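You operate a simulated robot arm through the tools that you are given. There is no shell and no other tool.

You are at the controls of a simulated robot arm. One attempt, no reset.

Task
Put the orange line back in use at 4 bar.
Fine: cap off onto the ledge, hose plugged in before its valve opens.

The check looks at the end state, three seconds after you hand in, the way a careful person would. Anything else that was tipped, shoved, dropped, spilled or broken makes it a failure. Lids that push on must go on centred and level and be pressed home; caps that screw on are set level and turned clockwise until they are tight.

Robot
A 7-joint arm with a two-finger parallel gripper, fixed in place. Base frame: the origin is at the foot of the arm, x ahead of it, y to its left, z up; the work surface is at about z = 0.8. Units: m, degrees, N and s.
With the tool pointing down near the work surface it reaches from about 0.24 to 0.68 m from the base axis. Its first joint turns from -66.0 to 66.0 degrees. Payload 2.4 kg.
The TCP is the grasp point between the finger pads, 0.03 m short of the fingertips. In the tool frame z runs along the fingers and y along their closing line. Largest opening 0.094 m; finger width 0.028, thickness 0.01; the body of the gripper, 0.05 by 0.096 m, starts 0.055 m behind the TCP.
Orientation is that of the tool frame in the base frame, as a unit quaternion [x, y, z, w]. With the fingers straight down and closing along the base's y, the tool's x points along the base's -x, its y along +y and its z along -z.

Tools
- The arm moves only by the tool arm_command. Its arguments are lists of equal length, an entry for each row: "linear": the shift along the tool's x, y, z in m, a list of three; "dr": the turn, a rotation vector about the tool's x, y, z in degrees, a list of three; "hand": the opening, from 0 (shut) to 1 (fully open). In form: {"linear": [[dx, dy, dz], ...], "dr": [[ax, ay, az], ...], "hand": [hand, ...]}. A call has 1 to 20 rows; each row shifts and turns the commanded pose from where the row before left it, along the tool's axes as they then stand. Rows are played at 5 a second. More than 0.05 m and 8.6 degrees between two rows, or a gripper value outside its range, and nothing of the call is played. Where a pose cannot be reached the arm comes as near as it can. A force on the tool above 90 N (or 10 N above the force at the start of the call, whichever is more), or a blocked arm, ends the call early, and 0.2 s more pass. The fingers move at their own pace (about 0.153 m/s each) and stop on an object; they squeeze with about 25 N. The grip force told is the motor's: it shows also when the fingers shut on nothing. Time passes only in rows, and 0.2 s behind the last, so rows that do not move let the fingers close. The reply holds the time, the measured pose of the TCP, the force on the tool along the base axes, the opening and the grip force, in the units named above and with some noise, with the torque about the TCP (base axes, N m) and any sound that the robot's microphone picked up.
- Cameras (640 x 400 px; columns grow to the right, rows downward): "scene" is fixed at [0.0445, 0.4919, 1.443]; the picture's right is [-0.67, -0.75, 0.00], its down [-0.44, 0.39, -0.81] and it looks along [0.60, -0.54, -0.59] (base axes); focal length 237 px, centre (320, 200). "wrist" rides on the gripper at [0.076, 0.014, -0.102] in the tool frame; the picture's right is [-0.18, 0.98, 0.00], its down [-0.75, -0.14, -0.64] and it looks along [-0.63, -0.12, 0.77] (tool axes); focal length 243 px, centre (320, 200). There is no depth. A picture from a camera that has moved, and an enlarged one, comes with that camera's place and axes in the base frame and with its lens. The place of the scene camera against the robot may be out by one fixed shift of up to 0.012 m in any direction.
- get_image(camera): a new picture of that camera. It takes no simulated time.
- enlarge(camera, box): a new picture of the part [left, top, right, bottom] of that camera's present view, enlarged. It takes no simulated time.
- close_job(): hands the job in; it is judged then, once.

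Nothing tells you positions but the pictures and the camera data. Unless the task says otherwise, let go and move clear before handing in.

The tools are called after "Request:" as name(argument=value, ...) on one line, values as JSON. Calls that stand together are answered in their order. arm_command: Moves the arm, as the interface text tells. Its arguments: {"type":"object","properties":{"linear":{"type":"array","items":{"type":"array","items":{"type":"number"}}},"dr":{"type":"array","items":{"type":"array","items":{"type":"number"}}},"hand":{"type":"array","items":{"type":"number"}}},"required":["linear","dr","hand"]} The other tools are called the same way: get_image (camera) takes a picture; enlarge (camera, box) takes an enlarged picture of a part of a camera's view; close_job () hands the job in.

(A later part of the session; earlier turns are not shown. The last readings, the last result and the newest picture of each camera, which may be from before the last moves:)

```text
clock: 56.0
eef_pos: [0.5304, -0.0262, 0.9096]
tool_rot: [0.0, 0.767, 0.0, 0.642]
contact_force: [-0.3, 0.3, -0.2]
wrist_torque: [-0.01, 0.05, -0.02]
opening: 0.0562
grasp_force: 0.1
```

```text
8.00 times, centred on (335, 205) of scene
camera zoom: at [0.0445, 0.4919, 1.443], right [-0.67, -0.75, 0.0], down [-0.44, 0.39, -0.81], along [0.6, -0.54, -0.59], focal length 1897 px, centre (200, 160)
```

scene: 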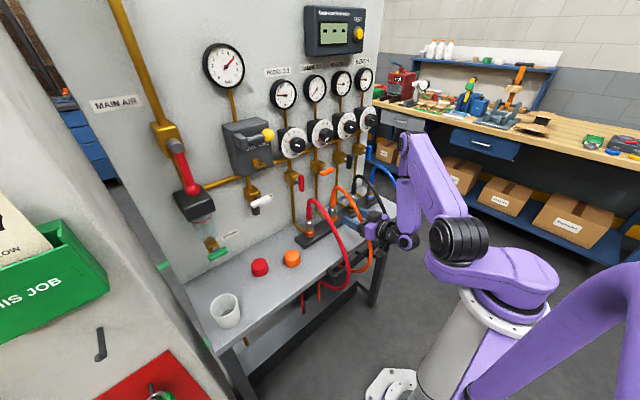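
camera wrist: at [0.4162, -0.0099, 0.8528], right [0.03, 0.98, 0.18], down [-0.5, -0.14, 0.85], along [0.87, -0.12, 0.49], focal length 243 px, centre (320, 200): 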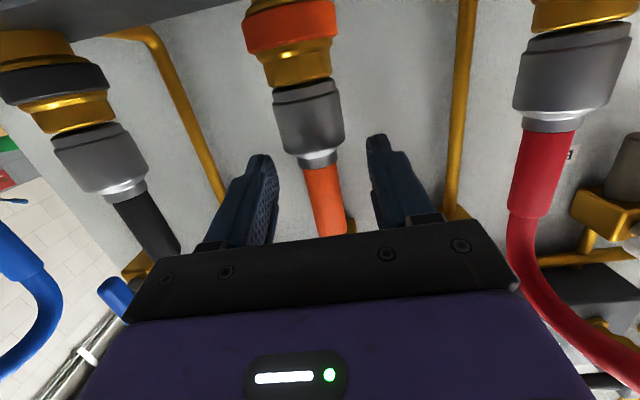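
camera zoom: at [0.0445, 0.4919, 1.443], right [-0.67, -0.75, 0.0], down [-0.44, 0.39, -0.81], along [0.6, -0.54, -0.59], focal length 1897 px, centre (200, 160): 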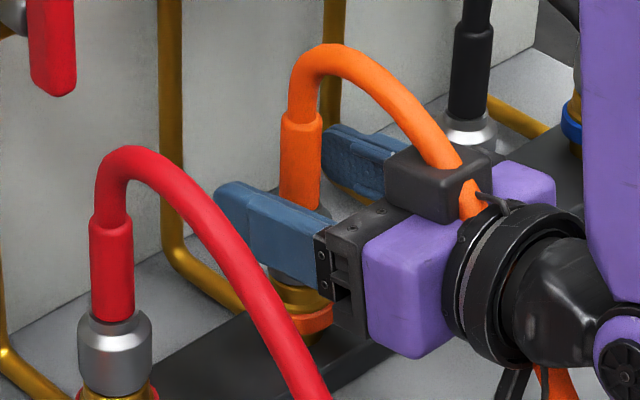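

The plug stands in the socket. I'm backing off and returning to 70° for a deeper grip on the collar.

Request:
arm_command(linear=[[0, 0, -0.03], [0, 0, -0.035], [0, 0, -0.035], [0, 0, 0], [0, 0, 0], [0.0104, 0.0005, 0.0087], [0, 0, 0]], dr=[[0, 0, 0], [0, 0, 0], [0, 0, 0], [0, 5.0, 0], [0, 5.0, 0], [0, 0, 0], [0, 0, 0]], hand=[0.65, 0.65, 0.65, 0.65, 0.65, 0.65, 0.65])

Request:
get_image(camera="wrist")

Request:
enlarge(camera="scene", box=[322, 180, 357, 225])

```text
clock: 57.6
eef_pos: [0.4368, -0.0255, 0.9141]
tool_rot: [0.0, 0.819, 0.0, 0.573]
contact_force: [-0.5, 0.3, -0.6]
wrist_torque: [0.01, -0.01, 0.02]
opening: 0.0612
grasp_force: 0.0
```

```text
taken
camera wrist: at [0.3153, -0.0104, 0.8759], right [0.06, 0.98, 0.17], down [-0.35, -0.14, 0.93], along [0.94, -0.12, 0.33], focal length 243 px, centre (320, 200)
```

wrist: 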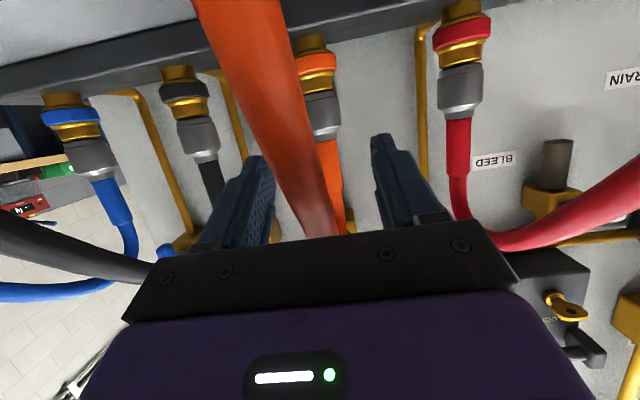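

```text
8.89 times, centred on (340, 202) of scene
camera zoom: at [0.0445, 0.492, 1.443], right [-0.67, -0.75, 0.0], down [-0.44, 0.39, -0.81], along [0.6, -0.54, -0.59], focal length 2107 px, centre (147, 178)
```

zoom: 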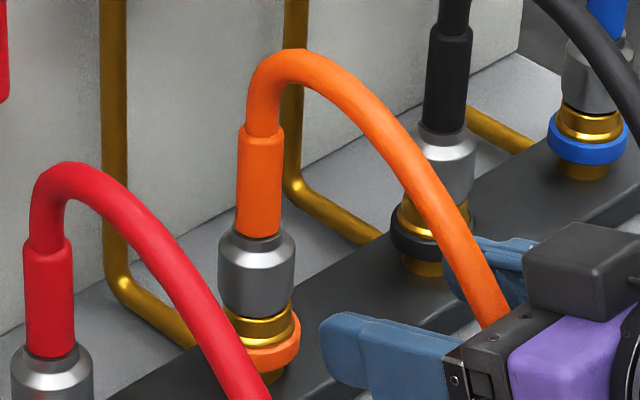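

The plug stands upright but perhaps 2 mm off-centre in the hole. I'll check from the wrist side.

Request:
enlarge(camera="wrist", box=[280, 20, 360, 150])

Request:
enlarge(camera="wrist", box=[420, 0, 500, 130])

Request:
enlarge(camera="wrist", box=[140, 50, 230, 180])

```text
3.08 times, centred on (320, 85) of wrist
camera zoom: at [0.3153, -0.0104, 0.8759], right [0.06, 0.98, 0.17], down [-0.35, -0.14, 0.93], along [0.94, -0.12, 0.33], focal length 746 px, centre (320, 554)
```

zoom: 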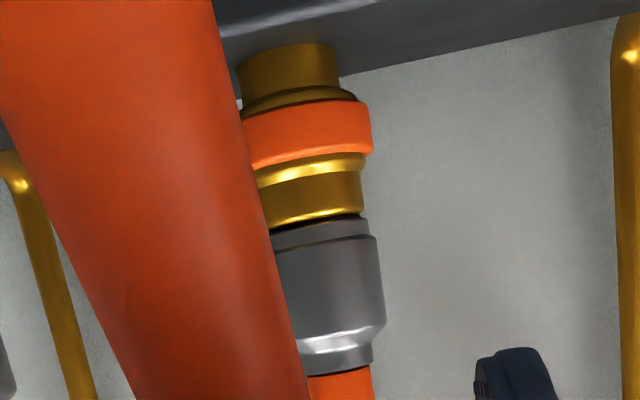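

```text
3.08 times, centred on (460, 65) of wrist
camera zoom: at [0.3153, -0.0104, 0.8759], right [0.06, 0.98, 0.17], down [-0.35, -0.14, 0.93], along [0.94, -0.12, 0.33], focal length 746 px, centre (-111, 615)
```

zoom: 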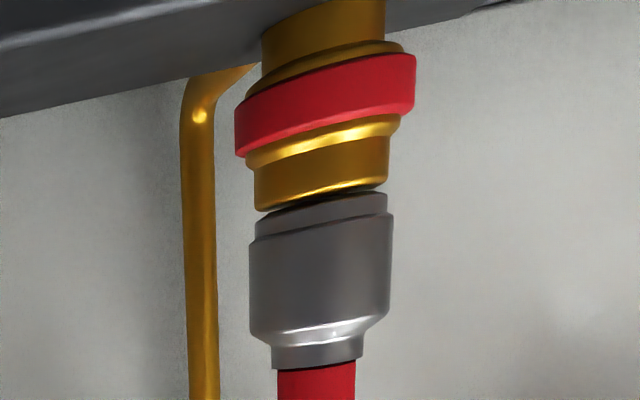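

```text
3.08 times, centred on (185, 115) of wrist
camera zoom: at [0.3153, -0.0104, 0.8759], right [0.06, 0.98, 0.17], down [-0.35, -0.14, 0.93], along [0.94, -0.12, 0.33], focal length 746 px, centre (735, 462)
```

zoom: 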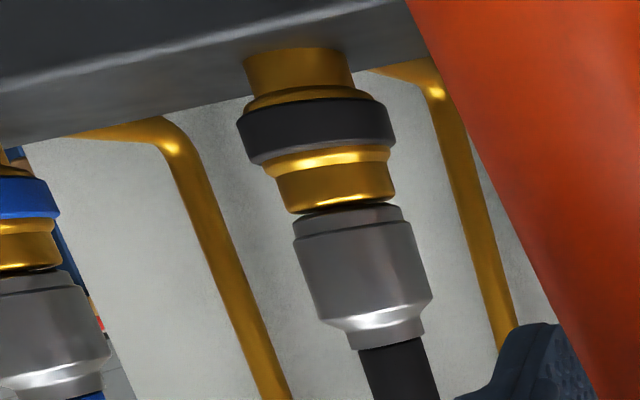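

It leans about 0.8 mm to +y. I'll advance, regrip the collar, draw it fully out and redo the insertion with careful centring.

Request:
arm_command(linear=[[0, 0, 0.035], [0, 0, 0.035], [0, 0, 0.03], [0, 0, 0], [0, 0, 0], [0, 0, 0], [0, 0, 0]], dr=[[0, 0, 0], [0, 0, 0], [0, 0, 0], [0, 0, 0], [0, 0, 0], [0, 0, 0], [0, 0, 0]], hand=[0.65, 0.65, 0.65, 0.5, 0.2, 0.1, 0.1])

Request:
get_image(camera="wrist")

Request:
enlarge(camera="wrist", box=[250, 80, 370, 240])

```text
clock: 59.2
eef_pos: [0.5298, -0.0261, 0.8797]
tool_rot: [0.0, 0.819, 0.0, 0.573]
contact_force: [-0.3, 0.1, -0.4]
wrist_torque: [-0.01, 0.03, -0.02]
opening: 0.0346
grasp_force: 24.8
```

```text
taken
camera wrist: at [0.4073, -0.0108, 0.8414], right [0.06, 0.98, 0.17], down [-0.35, -0.14, 0.93], along [0.94, -0.12, 0.33], focal length 243 px, centre (320, 200)
```

wrist: 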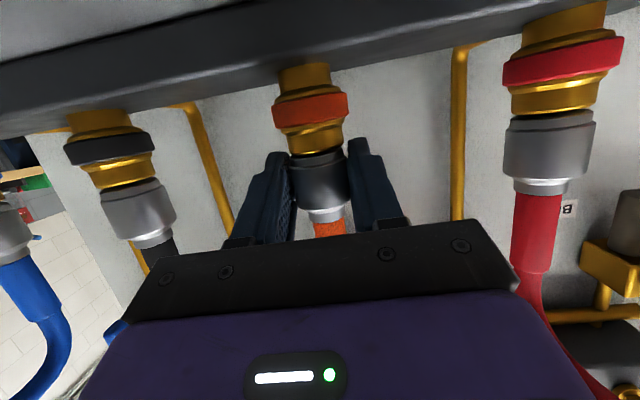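

```text
2.50 times, centred on (310, 160) of wrist
camera zoom: at [0.4073, -0.0108, 0.8414], right [0.06, 0.98, 0.17], down [-0.35, -0.14, 0.93], along [0.94, -0.12, 0.33], focal length 606 px, centre (345, 300)
```

zoom: 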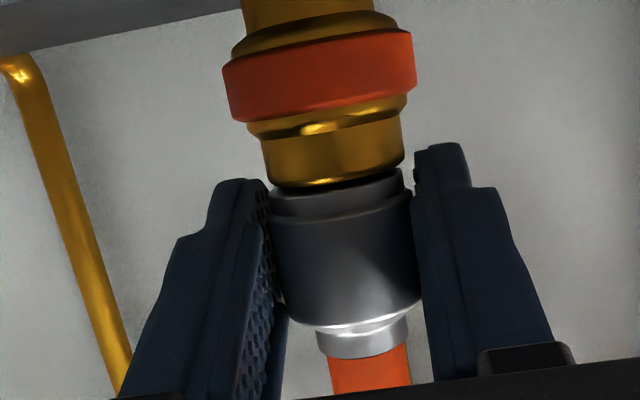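

Firm grip on the full collar (0.0346 m). I'm drawing the plug straight out by about 2.8 cm.

Request:
arm_command(linear=[[-0.0047, 0, -0.0017], [-0.0094, 0, -0.0034], [-0.0122, 0, -0.0045], [0, 0, 0]], dr=[[0, 0, 0], [0, 0, 0], [0, 0, 0], [0, 0, 0]], hand=[0.1, 0.1, 0.1, 0.1])

Request:
get_image(camera="wrist")

Request:
enlarge(camera="wrist", box=[240, 20, 380, 200])

Request:
enlarge(camera="scene", box=[315, 180, 355, 230])

```text
clock: 60.2
eef_pos: [0.5293, -0.0256, 0.911]
tool_rot: [0.0, 0.819, 0.0, 0.574]
contact_force: [0.3, -0.4, -0.8]
wrist_torque: [0.0, -0.01, -0.01]
opening: 0.0347
grasp_force: 24.7
```

```text
taken
camera wrist: at [0.4072, -0.0111, 0.8726], right [0.06, 0.98, 0.17], down [-0.35, -0.14, 0.93], along [0.94, -0.12, 0.33], focal length 243 px, centre (320, 200)
```

wrist: 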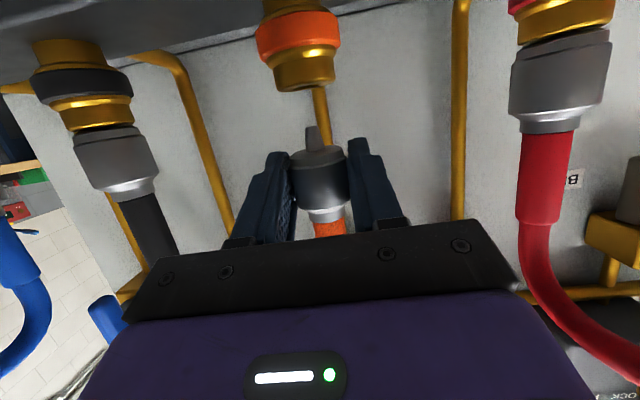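

```text
2.22 times, centred on (310, 110) of wrist
camera zoom: at [0.4072, -0.0111, 0.8726], right [0.06, 0.98, 0.17], down [-0.35, -0.14, 0.93], along [0.94, -0.12, 0.33], focal length 539 px, centre (342, 400)
```

zoom: 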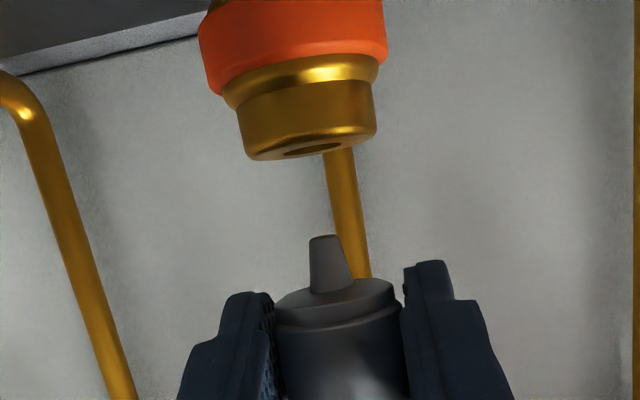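

```text
8.00 times, centred on (335, 205) of scene
camera zoom: at [0.0445, 0.4919, 1.443], right [-0.67, -0.75, 0.0], down [-0.44, 0.39, -0.81], along [0.6, -0.54, -0.59], focal length 1897 px, centre (200, 160)
```

zoom: 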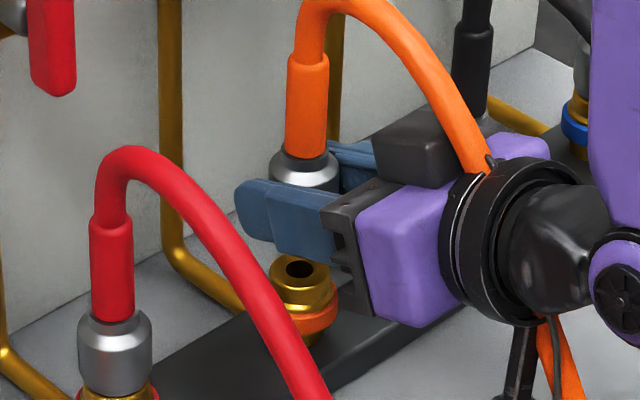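

The plug is out cleanly. I'll check its uprightness and centring at higher zoom before reinserting.

Request:
enlarge(camera="wrist", box=[275, 115, 365, 225])

Request:
enlarge(camera="wrist", box=[250, 0, 350, 100])

Request:
enlarge(camera="scene", box=[325, 182, 347, 212])

```text
3.64 times, centred on (320, 170) of wrist
camera zoom: at [0.4072, -0.0111, 0.8726], right [0.06, 0.98, 0.17], down [-0.35, -0.14, 0.93], along [0.94, -0.12, 0.33], focal length 882 px, centre (320, 309)
```

zoom: 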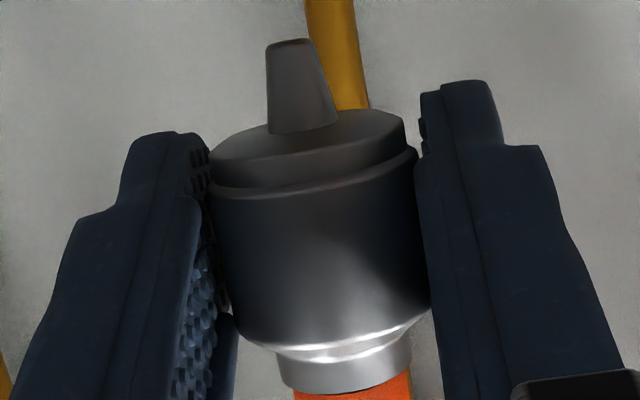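

```text
4.00 times, centred on (300, 50) of wrist
camera zoom: at [0.4072, -0.0111, 0.8726], right [0.06, 0.98, 0.17], down [-0.35, -0.14, 0.93], along [0.94, -0.12, 0.33], focal length 970 px, centre (400, 800)
```

zoom: 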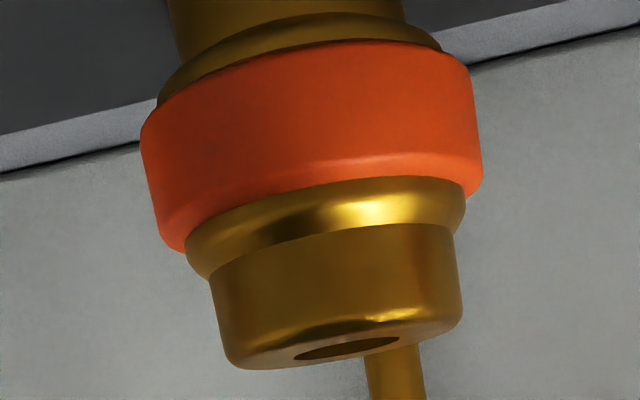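

```text
13.33 times, centred on (336, 197) of scene
camera zoom: at [0.0445, 0.4919, 1.443], right [-0.67, -0.75, 0.0], down [-0.44, 0.39, -0.81], along [0.6, -0.54, -0.59], focal length 3161 px, centre (107, 240)
```

zoom: 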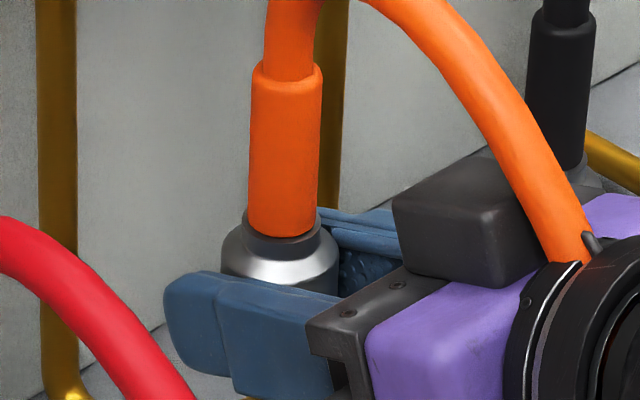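

The plug hangs vertical. It needs +1.1 mm in y and about -0.5 mm in x, so I'll apply that and lower until the tip is just above the hole.

Request:
arm_command(linear=[[0.0002, 0.0011, -0.0005], [0.0075, 0, 0.0027], [0.0066, 0, 0.0024], [0, 0, 0]], dr=[[0, 0, 0], [0, 0, 0], [0, 0, 0], [0, 0, 0]], hand=[0.1, 0.1, 0.1, 0.1])

Request:
enlarge(camera="wrist", box=[260, 60, 360, 180])

Request:
enlarge(camera="scene", box=[315, 180, 355, 230])

```text
clock: 61.2
eef_pos: [0.5292, -0.0229, 0.8954]
tool_rot: [-0.001, 0.819, 0.001, 0.574]
contact_force: [0.2, 0.9, -1.5]
wrist_torque: [0.03, 0.03, 0.0]
opening: 0.0343
grasp_force: 25.0
```

```text
3.33 times, centred on (310, 120) of wrist
camera zoom: at [0.4061, -0.009, 0.8578], right [0.06, 0.98, 0.17], down [-0.35, -0.14, 0.93], along [0.94, -0.12, 0.33], focal length 809 px, centre (353, 467)
```

zoom: 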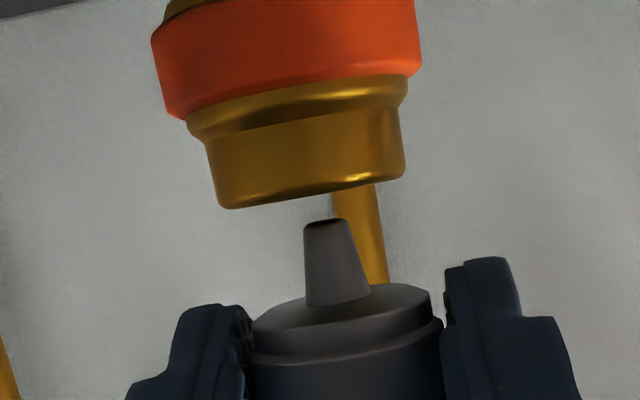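

```text
8.00 times, centred on (335, 205) of scene
camera zoom: at [0.0445, 0.4919, 1.443], right [-0.67, -0.75, 0.0], down [-0.44, 0.39, -0.81], along [0.6, -0.54, -0.59], focal length 1897 px, centre (200, 160)
```

zoom: 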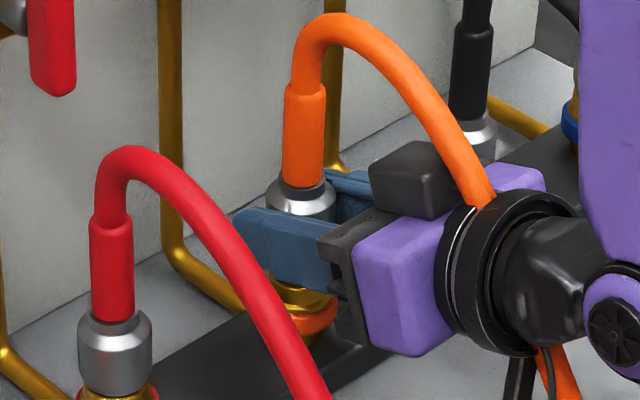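

The arm is reading about 1.5 mm too far +y, perhaps still settling. I'll hold still a moment and re-measure.

Request:
arm_command(linear=[[0, 0, 0], [0, 0, 0], [0, 0, 0], [0, 0, 0]], dr=[[0, 0, 0], [0, 0, 0], [0, 0, 0], [0, 0, 0]], hand=[0.1, 0.1, 0.1, 0.1])

Request:
enlarge(camera="wrist", box=[260, 60, 360, 180])

Request:
enlarge(camera="scene", box=[315, 180, 355, 230])

```text
clock: 62.2
eef_pos: [0.529, -0.0239, 0.8958]
tool_rot: [0.0, 0.819, 0.0, 0.574]
contact_force: [0.3, 0.1, 0.2]
wrist_torque: [0.02, -0.01, 0.0]
opening: 0.0345
grasp_force: 25.1
```

```text
3.33 times, centred on (310, 120) of wrist
camera zoom: at [0.4061, -0.0089, 0.8579], right [0.06, 0.98, 0.17], down [-0.35, -0.14, 0.93], along [0.94, -0.12, 0.33], focal length 809 px, centre (353, 467)
```

zoom: 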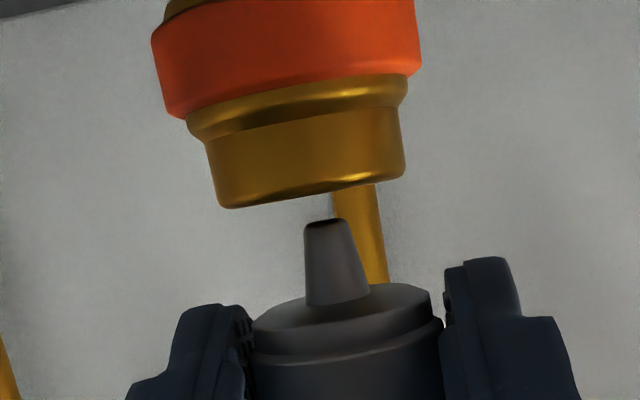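

```text
8.00 times, centred on (335, 205) of scene
camera zoom: at [0.0445, 0.4919, 1.443], right [-0.67, -0.75, 0.0], down [-0.44, 0.39, -0.81], along [0.6, -0.54, -0.59], focal length 1897 px, centre (200, 160)
```

zoom: 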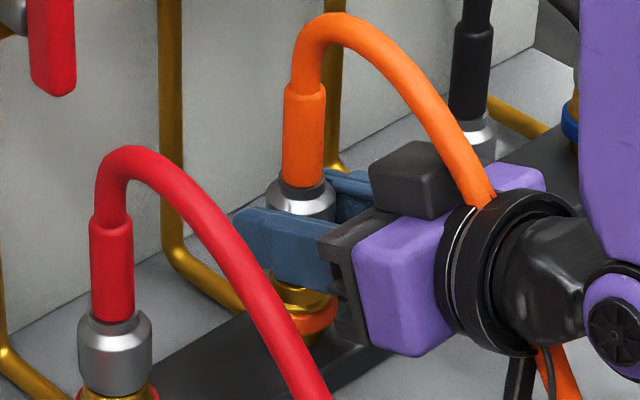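

The reading is stable, so I'll correct by eye: -1.4 mm in y and +0.6 mm in x, then recheck.

Request:
arm_command(linear=[[-0.0002, -0.0014, 0.0006], [0, 0, 0], [0, 0, 0]], dr=[[0, 0, 0], [0, 0, 0], [0, 0, 0]], hand=[0.1, 0.1, 0.1])

Request:
enlarge(camera="wrist", box=[260, 60, 360, 180])

Request:
enlarge(camera="scene", box=[315, 180, 355, 230])

```text
clock: 63.0
eef_pos: [0.5298, -0.0255, 0.8944]
tool_rot: [0.0, 0.819, 0.0, 0.573]
contact_force: [-0.7, -0.2, -0.8]
wrist_torque: [0.01, 0.03, -0.03]
opening: 0.0343
grasp_force: 25.3
```

```text
3.33 times, centred on (310, 120) of wrist
camera zoom: at [0.4073, -0.0104, 0.8578], right [0.06, 0.98, 0.17], down [-0.35, -0.14, 0.93], along [0.94, -0.12, 0.33], focal length 809 px, centre (353, 467)
```

zoom: 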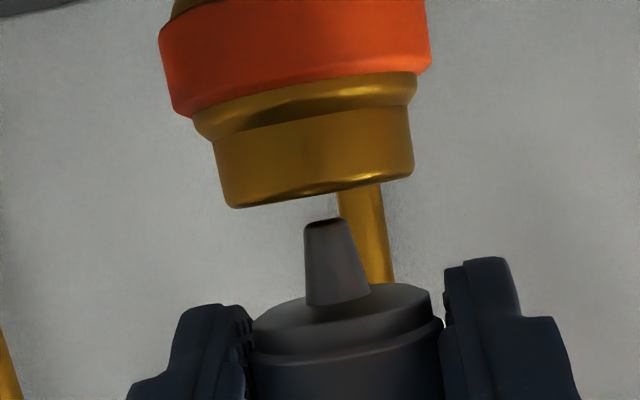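

```text
8.00 times, centred on (335, 205) of scene
camera zoom: at [0.0445, 0.4919, 1.443], right [-0.67, -0.75, 0.0], down [-0.44, 0.39, -0.81], along [0.6, -0.54, -0.59], focal length 1897 px, centre (200, 160)
```

zoom: 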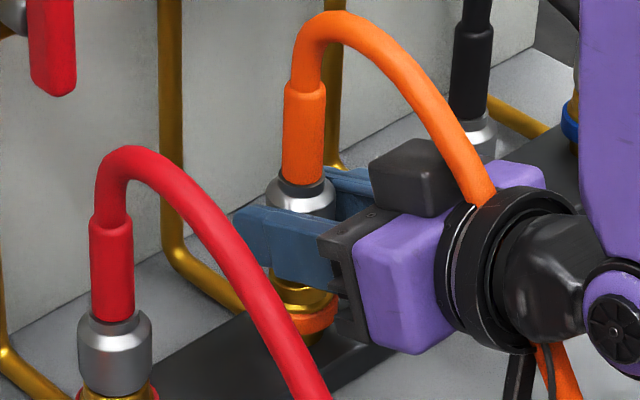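

Side alignment is now spot on. I'll nudge -0.6 mm in x, since the earlier contact forces favoured that, and lower into the hole.

Request:
arm_command(linear=[[0.0002, 0, -0.0006], [0.0028, 0, 0.001], [0.0028, 0, 0.001], [0.0019, 0, 0.0007], [0, 0, 0]], dr=[[0, 0, 0], [0, 0, 0], [0, 0, 0], [0, 0, 0], [0, 0, 0]], hand=[0.1, 0.1, 0.1, 0.1, 0.1])

Request:
enlarge(camera="wrist", box=[260, 60, 360, 180])

```text
clock: 64.2
eef_pos: [0.5298, -0.0252, 0.8854]
tool_rot: [0.0, 0.819, 0.0, 0.574]
contact_force: [0.8, 0.4, -0.8]
wrist_torque: [0.02, -0.02, 0.02]
opening: 0.0343
grasp_force: 25.0
```

```text
3.33 times, centred on (310, 120) of wrist
camera zoom: at [0.4079, -0.0098, 0.8487], right [0.06, 0.98, 0.17], down [-0.35, -0.14, 0.93], along [0.94, -0.12, 0.33], focal length 809 px, centre (353, 467)
```

zoom: 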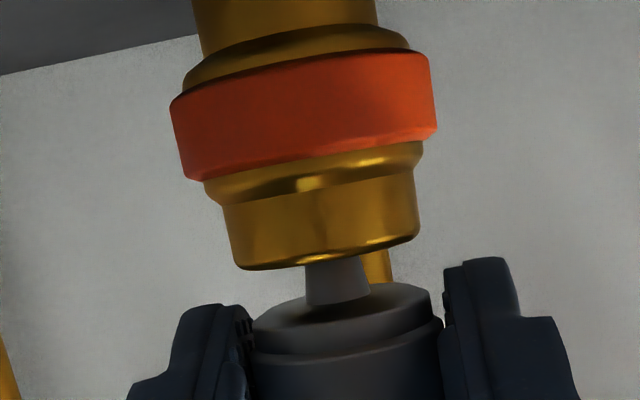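

It's entering freely. Continuing with a small -1 mm x trim, since the downward motion drifts it forward.

Request:
arm_command(linear=[[0.00034, 0, -0.00094], [0.00188, 0, 0.00068], [0.00141, 0, 0.00051], [0, 0, 0]], dr=[[0, 0, 0], [0, 0, 0], [0, 0, 0], [0, 0, 0]], hand=[0.1, 0.1, 0.1, 0.1])

Request:
enlarge(camera="wrist", box=[260, 60, 360, 180])

```text
clock: 65.2
eef_pos: [0.5297, -0.0243, 0.8824]
tool_rot: [0.0, 0.819, 0.0, 0.574]
contact_force: [0.9, -0.2, -0.4]
wrist_torque: [0.02, 0.02, -0.02]
opening: 0.0338
grasp_force: 25.2
```

```text
3.33 times, centred on (310, 120) of wrist
camera zoom: at [0.4063, -0.0099, 0.8459], right [0.06, 0.98, 0.17], down [-0.35, -0.14, 0.93], along [0.94, -0.12, 0.33], focal length 809 px, centre (353, 467)
```

zoom: 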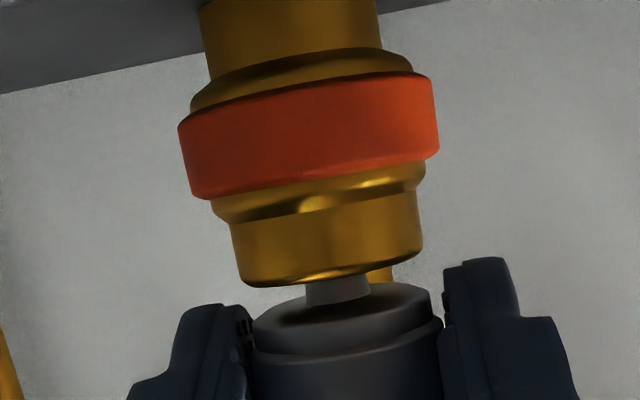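

Still free, with about 3 mm to go. Continuing.

Request:
arm_command(linear=[[0.00188, 0, 0.00068], [0.00094, 0, 0.00034], [0, 0, 0]], dr=[[0, 0, 0], [0, 0, 0], [0, 0, 0]], hand=[0.1, 0.1, 0.1])

Request:
enlarge(camera="wrist", box=[260, 60, 360, 180])

```text
clock: 66.0
eef_pos: [0.5291, -0.0245, 0.8802]
tool_rot: [0.0, 0.819, 0.0, 0.574]
contact_force: [0.7, -0.1, 0.0]
wrist_torque: [0.01, 0.01, 0.02]
opening: 0.0337
grasp_force: 24.9
```

```text
3.33 times, centred on (310, 120) of wrist
camera zoom: at [0.4064, -0.0098, 0.8429], right [0.06, 0.98, 0.17], down [-0.35, -0.14, 0.93], along [0.94, -0.12, 0.33], focal length 809 px, centre (353, 467)
```

zoom: 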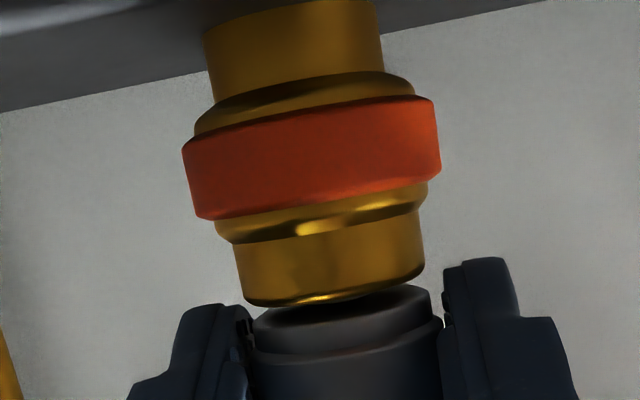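

Nearly at the rim with zero force and good centring. Pressing on in 1 mm steps now.

Request:
arm_command(linear=[[0.00094, -0.0004, 0.00034], [0.00094, 0, 0.00034], [0, 0, 0]], dr=[[0, 0, 0], [0, 0, 0], [0, 0, 0]], hand=[0.1, 0.1, 0.1])

Request:
enlarge(camera="wrist", box=[260, 60, 360, 180])

```text
clock: 66.8
eef_pos: [0.5287, -0.0247, 0.8791]
tool_rot: [0.0, 0.819, 0.001, 0.574]
contact_force: [-30.8, 2.0, 24.1]
wrist_torque: [-0.03, -0.45, 0.01]
opening: 0.0338
grasp_force: 25.3
heard: snap
```

```text
3.33 times, centred on (310, 120) of wrist
camera zoom: at [0.4057, -0.0099, 0.8415], right [0.06, 0.98, 0.17], down [-0.35, -0.14, 0.93], along [0.94, -0.12, 0.33], focal length 809 px, centre (353, 467)
```

zoom: 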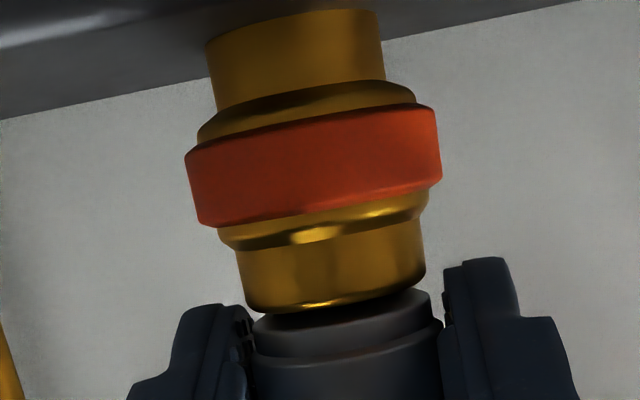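

Snap — it latched with almost no effort this time. Without any upward pull, I'm opening the fingers right away.

Request:
arm_command(linear=[[0, 0, 0], [0, 0, 0], [0, 0, 0], [0, 0, 0]], dr=[[0, 0, 0], [0, 0, 0], [0, 0, 0], [0, 0, 0]], hand=[0.65, 0.65, 0.65, 0.65])

Request:
get_image(camera="wrist")

Request:
enlarge(camera="wrist", box=[260, 80, 360, 220])

Request:
enlarge(camera="scene", box=[315, 180, 355, 230])

```text
clock: 67.8
eef_pos: [0.5293, -0.0239, 0.879]
tool_rot: [0.0, 0.819, 0.0, 0.574]
contact_force: [0.6, -0.3, 0.0]
wrist_torque: [0.0, 0.01, 0.01]
opening: 0.0613
grasp_force: 0.0
```

```text
taken
camera wrist: at [0.4069, -0.0102, 0.8407], right [0.06, 0.98, 0.17], down [-0.35, -0.14, 0.93], along [0.94, -0.12, 0.33], focal length 243 px, centre (320, 200)
```

wrist: 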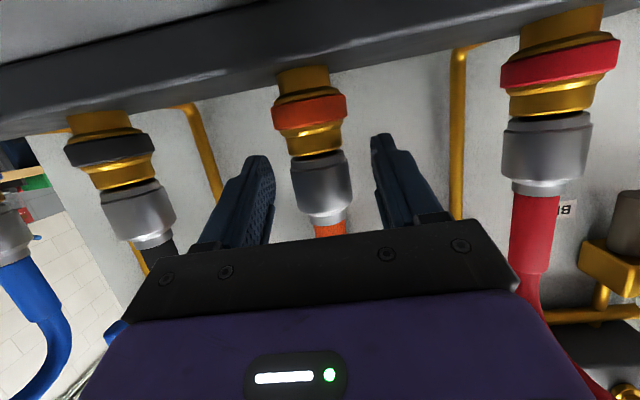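

```text
2.86 times, centred on (310, 150) of wrist
camera zoom: at [0.4069, -0.0102, 0.8407], right [0.06, 0.98, 0.17], down [-0.35, -0.14, 0.93], along [0.94, -0.12, 0.33], focal length 693 px, centre (349, 343)
```

zoom: 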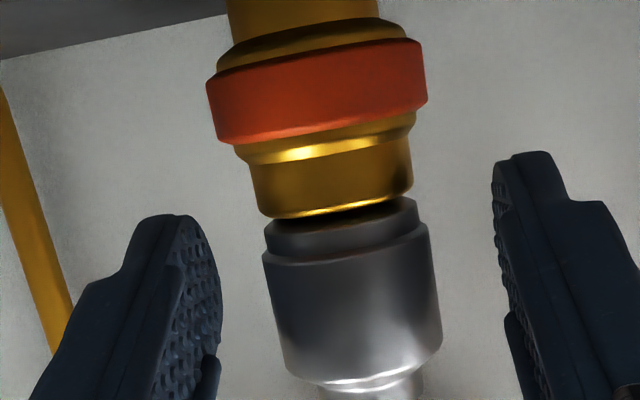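

```text
8.00 times, centred on (335, 205) of scene
camera zoom: at [0.0445, 0.4919, 1.443], right [-0.67, -0.75, 0.0], down [-0.44, 0.39, -0.81], along [0.6, -0.54, -0.59], focal length 1897 px, centre (200, 160)
```

zoom: 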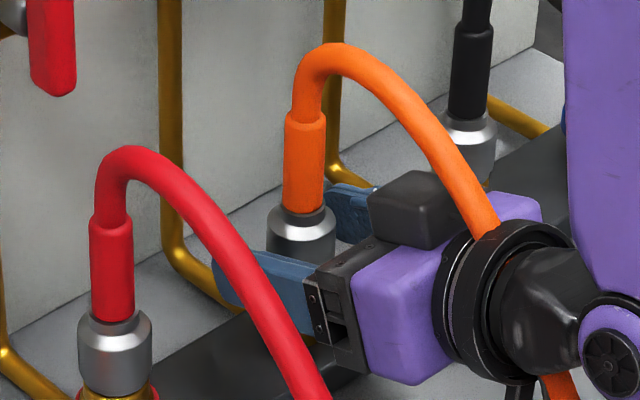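

Latched and released with no second snap, and its gap now matches the red and black couplings. I'm backing the hand out and will verify.

Request:
arm_command(linear=[[0, 0, -0.025], [0, 0, -0.035], [0, 0, -0.04], [0, 0, 0]], dr=[[0, 0, 0], [0, 0, 0], [0, 0, 0], [0, 0, 0]], hand=[0.75, 0.75, 0.75, 0.75])

Request:
get_image(camera="wrist")

Request:
enlarge(camera="scene", box=[322, 180, 357, 225])

```text
clock: 68.8
eef_pos: [0.4343, -0.0255, 0.9138]
tool_rot: [0.0, 0.819, 0.0, 0.574]
contact_force: [-0.9, -0.8, -0.8]
wrist_torque: [-0.01, -0.01, 0.01]
opening: 0.0708
grasp_force: 0.1
```

```text
taken
camera wrist: at [0.3124, -0.0107, 0.8763], right [0.06, 0.98, 0.17], down [-0.35, -0.14, 0.93], along [0.94, -0.12, 0.33], focal length 243 px, centre (320, 200)
```

wrist: 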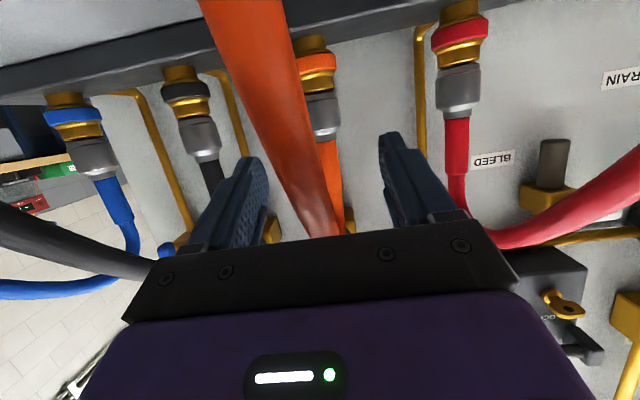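

```text
8.89 times, centred on (340, 202) of scene
camera zoom: at [0.0444, 0.492, 1.443], right [-0.67, -0.75, 0.0], down [-0.44, 0.39, -0.81], along [0.6, -0.54, -0.59], focal length 2107 px, centre (147, 178)
```

zoom: 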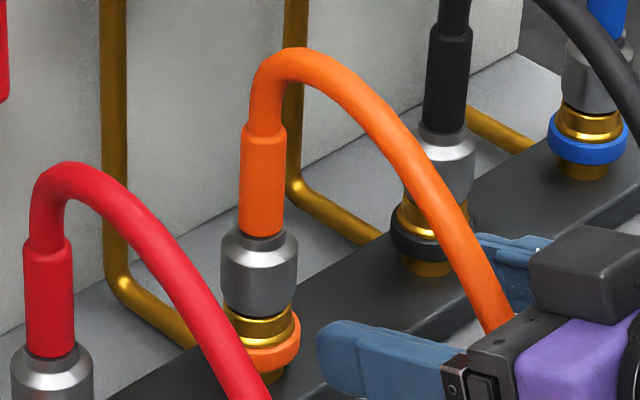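

The orange coupling is now centred and seated like the others. Next is the regulator knob: I'll rise to its height and point the tool horizontally at the panel.

Request:
arm_command(linear=[[-0.0413, 0, -0.015], [-0.0413, 0, -0.015], [-0.0413, 0, -0.015], [-0.0413, 0, -0.015], [-0.0413, 0, -0.015], [0, 0, 0], [0, 0, 0], [0, 0, 0], [0, 0, 0]], dr=[[0, 0, 0], [0, 0, 0], [0, 0, 0], [0, 0, 0], [0, 0, 0], [0, -6.667, 0], [0, -6.667, 0], [0, -6.667, 0], [0, 0, 0]], hand=[0.75, 0.75, 0.75, 0.75, 0.75, 0.75, 0.75, 0.75, 0.75])

Request:
get_image(camera="wrist")

Request:
get_image(camera="scene")

```text
clock: 70.8
eef_pos: [0.4352, -0.0267, 1.1316]
tool_rot: [0.0, 0.707, 0.0, 0.707]
contact_force: [0.4, -0.7, -0.5]
wrist_torque: [0.0, -0.03, 0.0]
opening: 0.0707
grasp_force: 0.0
```

```text
taken
camera wrist: at [0.3328, -0.0109, 1.0551], right [0.0, 0.98, 0.18], down [-0.64, -0.14, 0.75], along [0.77, -0.12, 0.63], focal length 243 px, centre (320, 200)
```

wrist: 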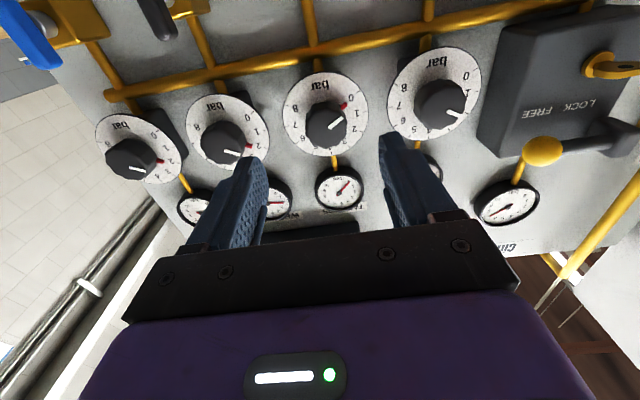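

```text
taken
```

scene: 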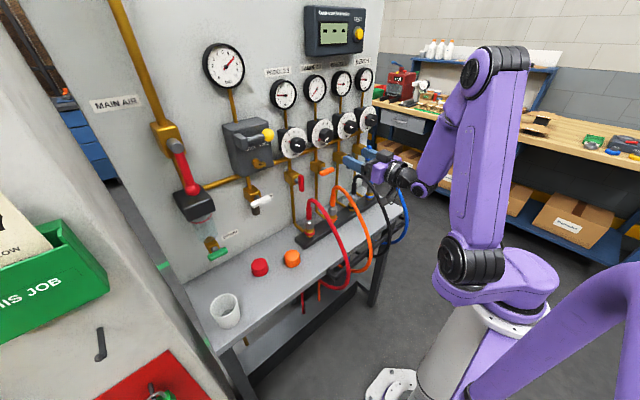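

All the dials are visible (upside down in this view). I'll zoom on the orange regulator.

Request:
enlarge(camera="wrist", box=[270, 60, 390, 170])

Request:
enlarge(camera="wrist", box=[380, 30, 490, 150])

Request:
enlarge(camera="wrist", box=[300, 150, 380, 220])

Request:
enlarge(camera="wrist", box=[180, 80, 290, 200])

```text
3.64 times, centred on (330, 115) of wrist
camera zoom: at [0.3328, -0.0109, 1.0551], right [0.0, 0.98, 0.18], down [-0.64, -0.14, 0.75], along [0.77, -0.12, 0.63], focal length 882 px, centre (284, 509)
```

zoom: 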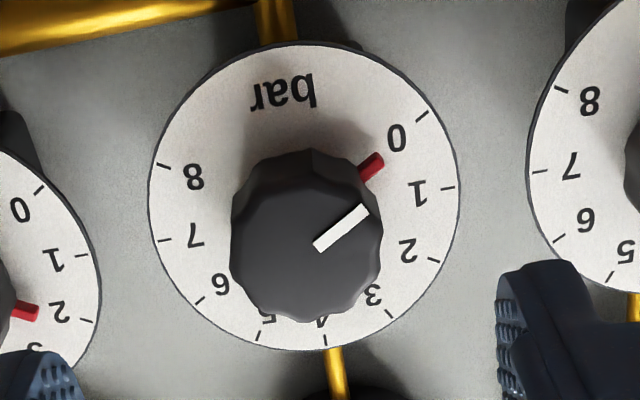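

```text
3.33 times, centred on (435, 90) of wrist
camera zoom: at [0.3328, -0.0109, 1.0551], right [0.0, 0.98, 0.18], down [-0.64, -0.14, 0.75], along [0.77, -0.12, 0.63], focal length 809 px, centre (-63, 567)
```

zoom: 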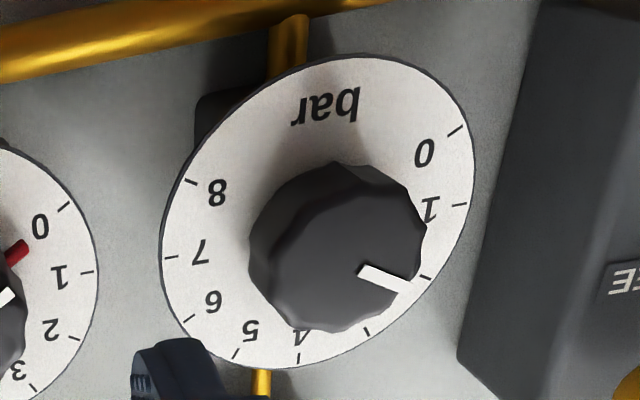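

```text
5.71 times, centred on (340, 185) of wrist
camera zoom: at [0.3328, -0.0109, 1.0551], right [0.0, 0.98, 0.18], down [-0.64, -0.14, 0.75], along [0.77, -0.12, 0.63], focal length 1386 px, centre (206, 286)
```

zoom: 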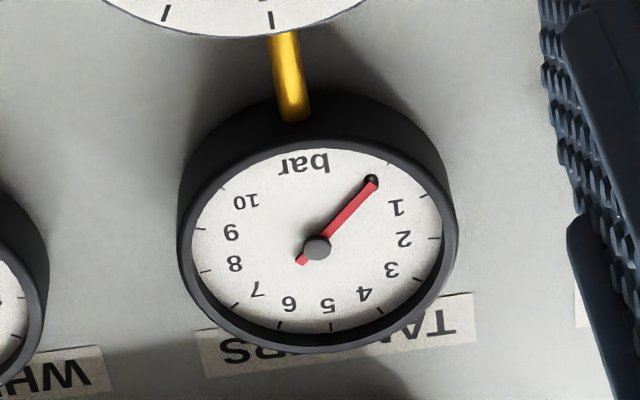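

```text
3.33 times, centred on (235, 140) of wrist
camera zoom: at [0.3328, -0.0109, 1.0551], right [0.0, 0.98, 0.18], down [-0.64, -0.14, 0.75], along [0.77, -0.12, 0.63], focal length 809 px, centre (603, 400)
```

zoom: 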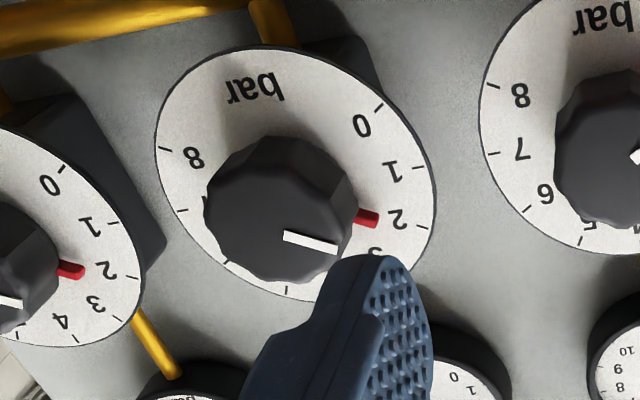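

The knob axis is at y ≈ -0.024, z ≈ 1.160, with its face at x ≈ 0.575 and the dial at x ≈ 0.603. The pointer is at 0, and 4 bar is straight up, 120° clockwise. I'll line up in front of it and pre-roll the hand -90° so the full turn fits.

Request:
arm_command(linear=[[-0.0144, 0.0012, 0.0275], [-0.0144, 0.0012, 0.0275], [0, 0, 0], [0, 0, 0], [0, 0, 0], [0, 0, 0], [0, 0, 0], [0, 0, 0], [0, 0, 0], [0, 0, 0], [0, 0, 0], [0, 0, 0], [0, 0, 0], [0, 0, 0]], dr=[[0, 0, 0], [0, 0, 0], [0, 0, -8.182], [0, 0, -8.182], [0, 0, -8.182], [0, 0, -8.182], [0, 0, -8.182], [0, 0, -8.182], [0, 0, -8.182], [0, 0, -8.182], [0, 0, -8.182], [0, 0, -8.182], [0, 0, -8.182], [0, 0, 0]], hand=[0.75, 0.75, 0.75, 0.75, 0.75, 0.75, 0.75, 0.75, 0.75, 0.75, 0.75, 0.75, 0.75, 0.75])

Request:
get_image(camera="wrist")

Request:
enlarge(camera="scene", box=[280, 70, 400, 190])

```text
clock: 73.8
eef_pos: [0.4901, -0.0231, 1.1605]
tool_rot: [-0.5, 0.5, -0.5, 0.5]
contact_force: [-0.6, -1.0, 0.6]
wrist_torque: [0.01, 0.02, 0.01]
opening: 0.0704
grasp_force: 0.0
```

```text
taken
camera wrist: at [0.3871, -0.0985, 1.1455], right [0.0, 0.18, -0.98], down [-0.64, 0.75, 0.14], along [0.77, 0.63, 0.12], focal length 243 px, centre (320, 200)
```

wrist: 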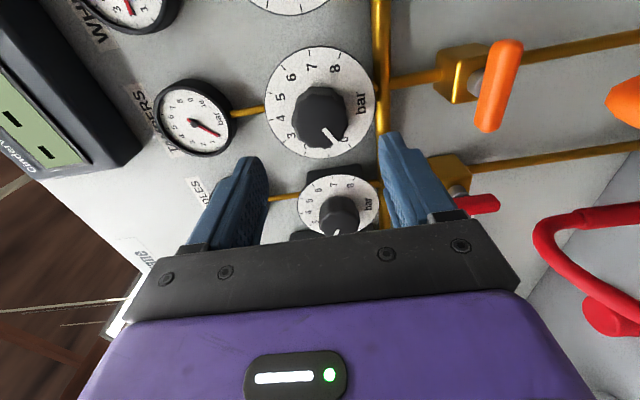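

```text
3.33 times, centred on (340, 130) of scene
camera zoom: at [0.0445, 0.4919, 1.443], right [-0.67, -0.75, 0.0], down [-0.44, 0.39, -0.81], along [0.6, -0.54, -0.59], focal length 790 px, centre (253, 433)
```

zoom: 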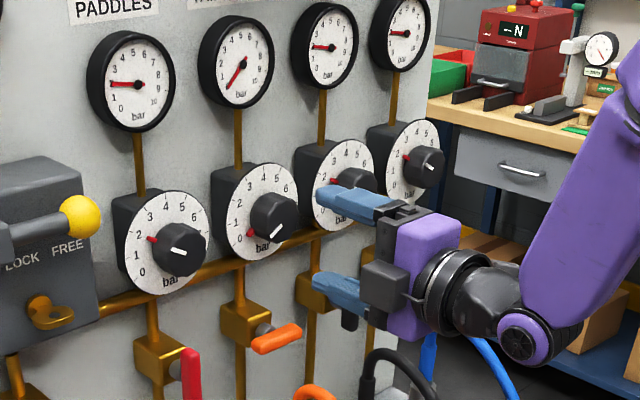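

I'm in front of the orange knob with the hand rolled. Zooming to check centring before advancing.

Request:
enlarge(camera="wrist", box=[255, 35, 395, 170])

```text
2.96 times, centred on (325, 102) of wrist
camera zoom: at [0.3871, -0.0985, 1.1455], right [0.0, 0.18, -0.98], down [-0.64, 0.75, 0.14], along [0.77, 0.63, 0.12], focal length 719 px, centre (305, 489)
```

zoom: 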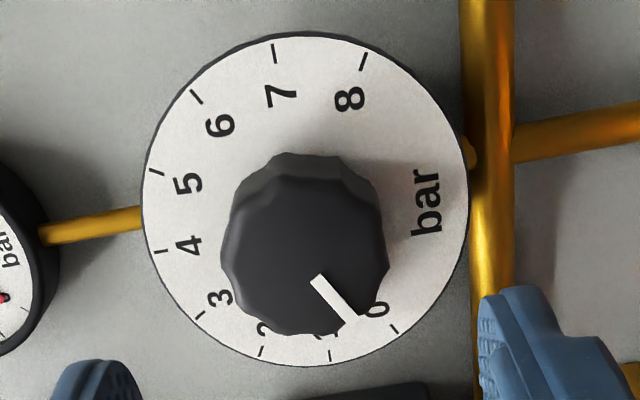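

The knob is centred on the tool axis within about 1 mm. Advancing so the fingertips stop about 7 mm short of the dial, then closing.

Request:
arm_command(linear=[[0, 0, 0.03], [0, 0, 0.03], [0, 0, 0.016], [0, 0, 0]], dr=[[0, 0, 0], [0, 0, 0], [0, 0, 0], [0, 0, 0]], hand=[0.75, 0.75, 0.75, 0.75])

Request:
get_image(camera="wrist")

Request:
enlarge(camera="scene", box=[290, 90, 370, 170])

```text
clock: 74.8
eef_pos: [0.5652, -0.0237, 1.1617]
tool_rot: [-0.5, 0.5, -0.5, 0.5]
contact_force: [-0.1, -0.5, -0.1]
wrist_torque: [-0.03, -0.01, 0.01]
opening: 0.0705
grasp_force: 0.1
```

```text
taken
camera wrist: at [0.4616, -0.0995, 1.1466], right [0.0, 0.18, -0.98], down [-0.64, 0.75, 0.14], along [0.77, 0.63, 0.12], focal length 243 px, centre (320, 200)
```

wrist: 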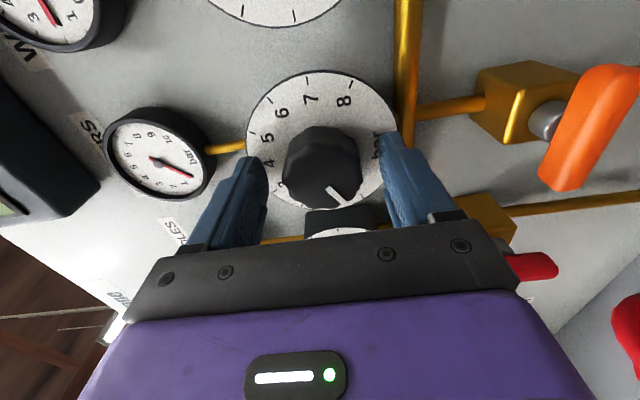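

```text
5.00 times, centred on (330, 130) of scene
camera zoom: at [0.0445, 0.4919, 1.443], right [-0.67, -0.75, 0.0], down [-0.44, 0.39, -0.81], along [0.6, -0.54, -0.59], focal length 1185 px, centre (270, 550)
```

zoom: 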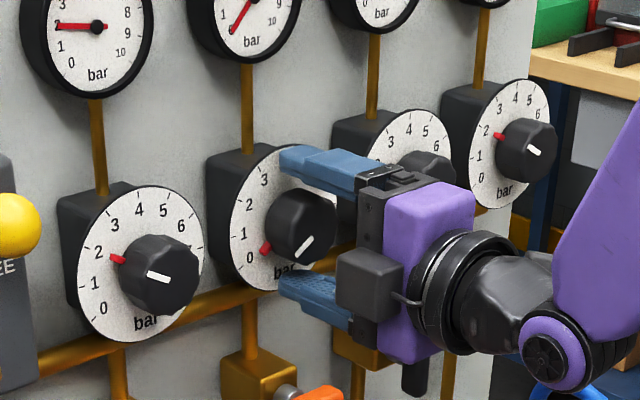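

The knob is between the fingers with no contact yet. Closing on it.

Request:
arm_command(linear=[[0, 0, 0], [0, 0, 0], [0, 0, 0], [0, 0, 0]], dr=[[0, 0, 0], [0, 0, 0], [0, 0, 0], [0, 0, 0]], hand=[0.55, 0.3, 0.2, 0.2])

Request:
get_image(camera="wrist")

Request:
enlarge(camera="scene", box=[290, 90, 370, 170])

```text
clock: 75.8
eef_pos: [0.5651, -0.0238, 1.1609]
tool_rot: [-0.501, 0.501, -0.498, 0.499]
contact_force: [4.6, 0.0, -15.8]
wrist_torque: [0.04, -0.5, -0.29]
opening: 0.0435
grasp_force: 45.0
```

```text
taken
camera wrist: at [0.4613, -0.0996, 1.1454], right [0.0, 0.19, -0.98], down [-0.64, 0.75, 0.14], along [0.77, 0.63, 0.12], focal length 243 px, centre (320, 200)
```

wrist: 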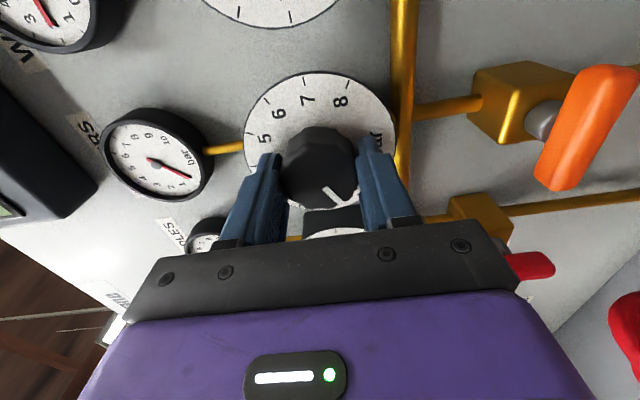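

```text
5.00 times, centred on (330, 130) of scene
camera zoom: at [0.0449, 0.4919, 1.4429], right [-0.67, -0.75, 0.0], down [-0.44, 0.39, -0.81], along [0.6, -0.54, -0.59], focal length 1185 px, centre (270, 550)
```

zoom: 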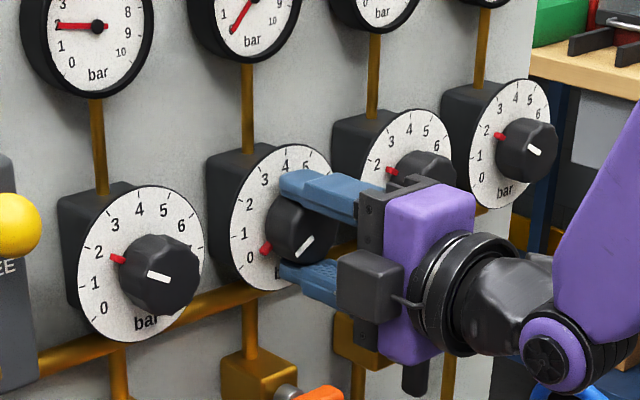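

Gripped at 0.0435 m, with a 16 N vertical offset load, so I'll centre the hand 1.5 mm lower and then start turning clockwise by 24°.

Request:
arm_command(linear=[[0, 0.0015, 0], [0, 0, 0], [0, 0, 0], [0, 0, 0], [0, 0, 0], [0, 0, 0]], dr=[[0, 0, 0], [0, 0, 0], [0, 0, 8], [0, 0, 8], [0, 0, 8], [0, 0, 0]], hand=[0.2, 0.2, 0.2, 0.2, 0.2, 0.2])

Request:
get_image(camera="wrist")

Request:
enlarge(camera="scene", box=[290, 60, 370, 150])

```text
clock: 77.2
eef_pos: [0.565, -0.0243, 1.1609]
tool_rot: [-0.384, 0.593, -0.385, 0.594]
contact_force: [-32.9, -4.5, 3.6]
wrist_torque: [-0.02, 0.3, 0.06]
opening: 0.0437
grasp_force: 44.3
```

```text
taken
camera wrist: at [0.4618, -0.0869, 1.115], right [0.0, 0.57, -0.82], down [-0.64, 0.63, 0.44], along [0.77, 0.53, 0.37], focal length 243 px, centre (320, 200)
```

wrist: 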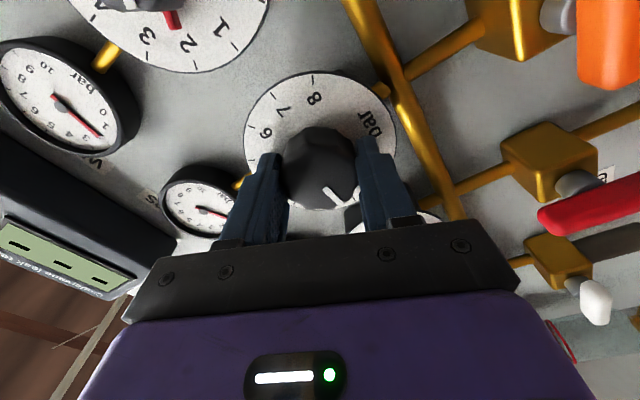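

```text
4.44 times, centred on (330, 105) of scene
camera zoom: at [0.0433, 0.4918, 1.4431], right [-0.67, -0.75, 0.0], down [-0.44, 0.39, -0.81], along [0.6, -0.54, -0.59], focal length 1054 px, centre (276, 622)
```

zoom: 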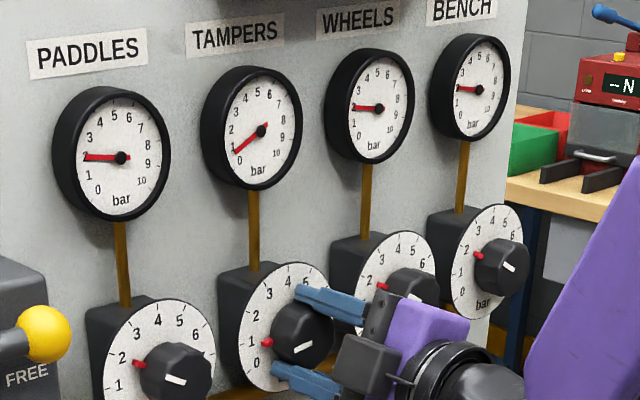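

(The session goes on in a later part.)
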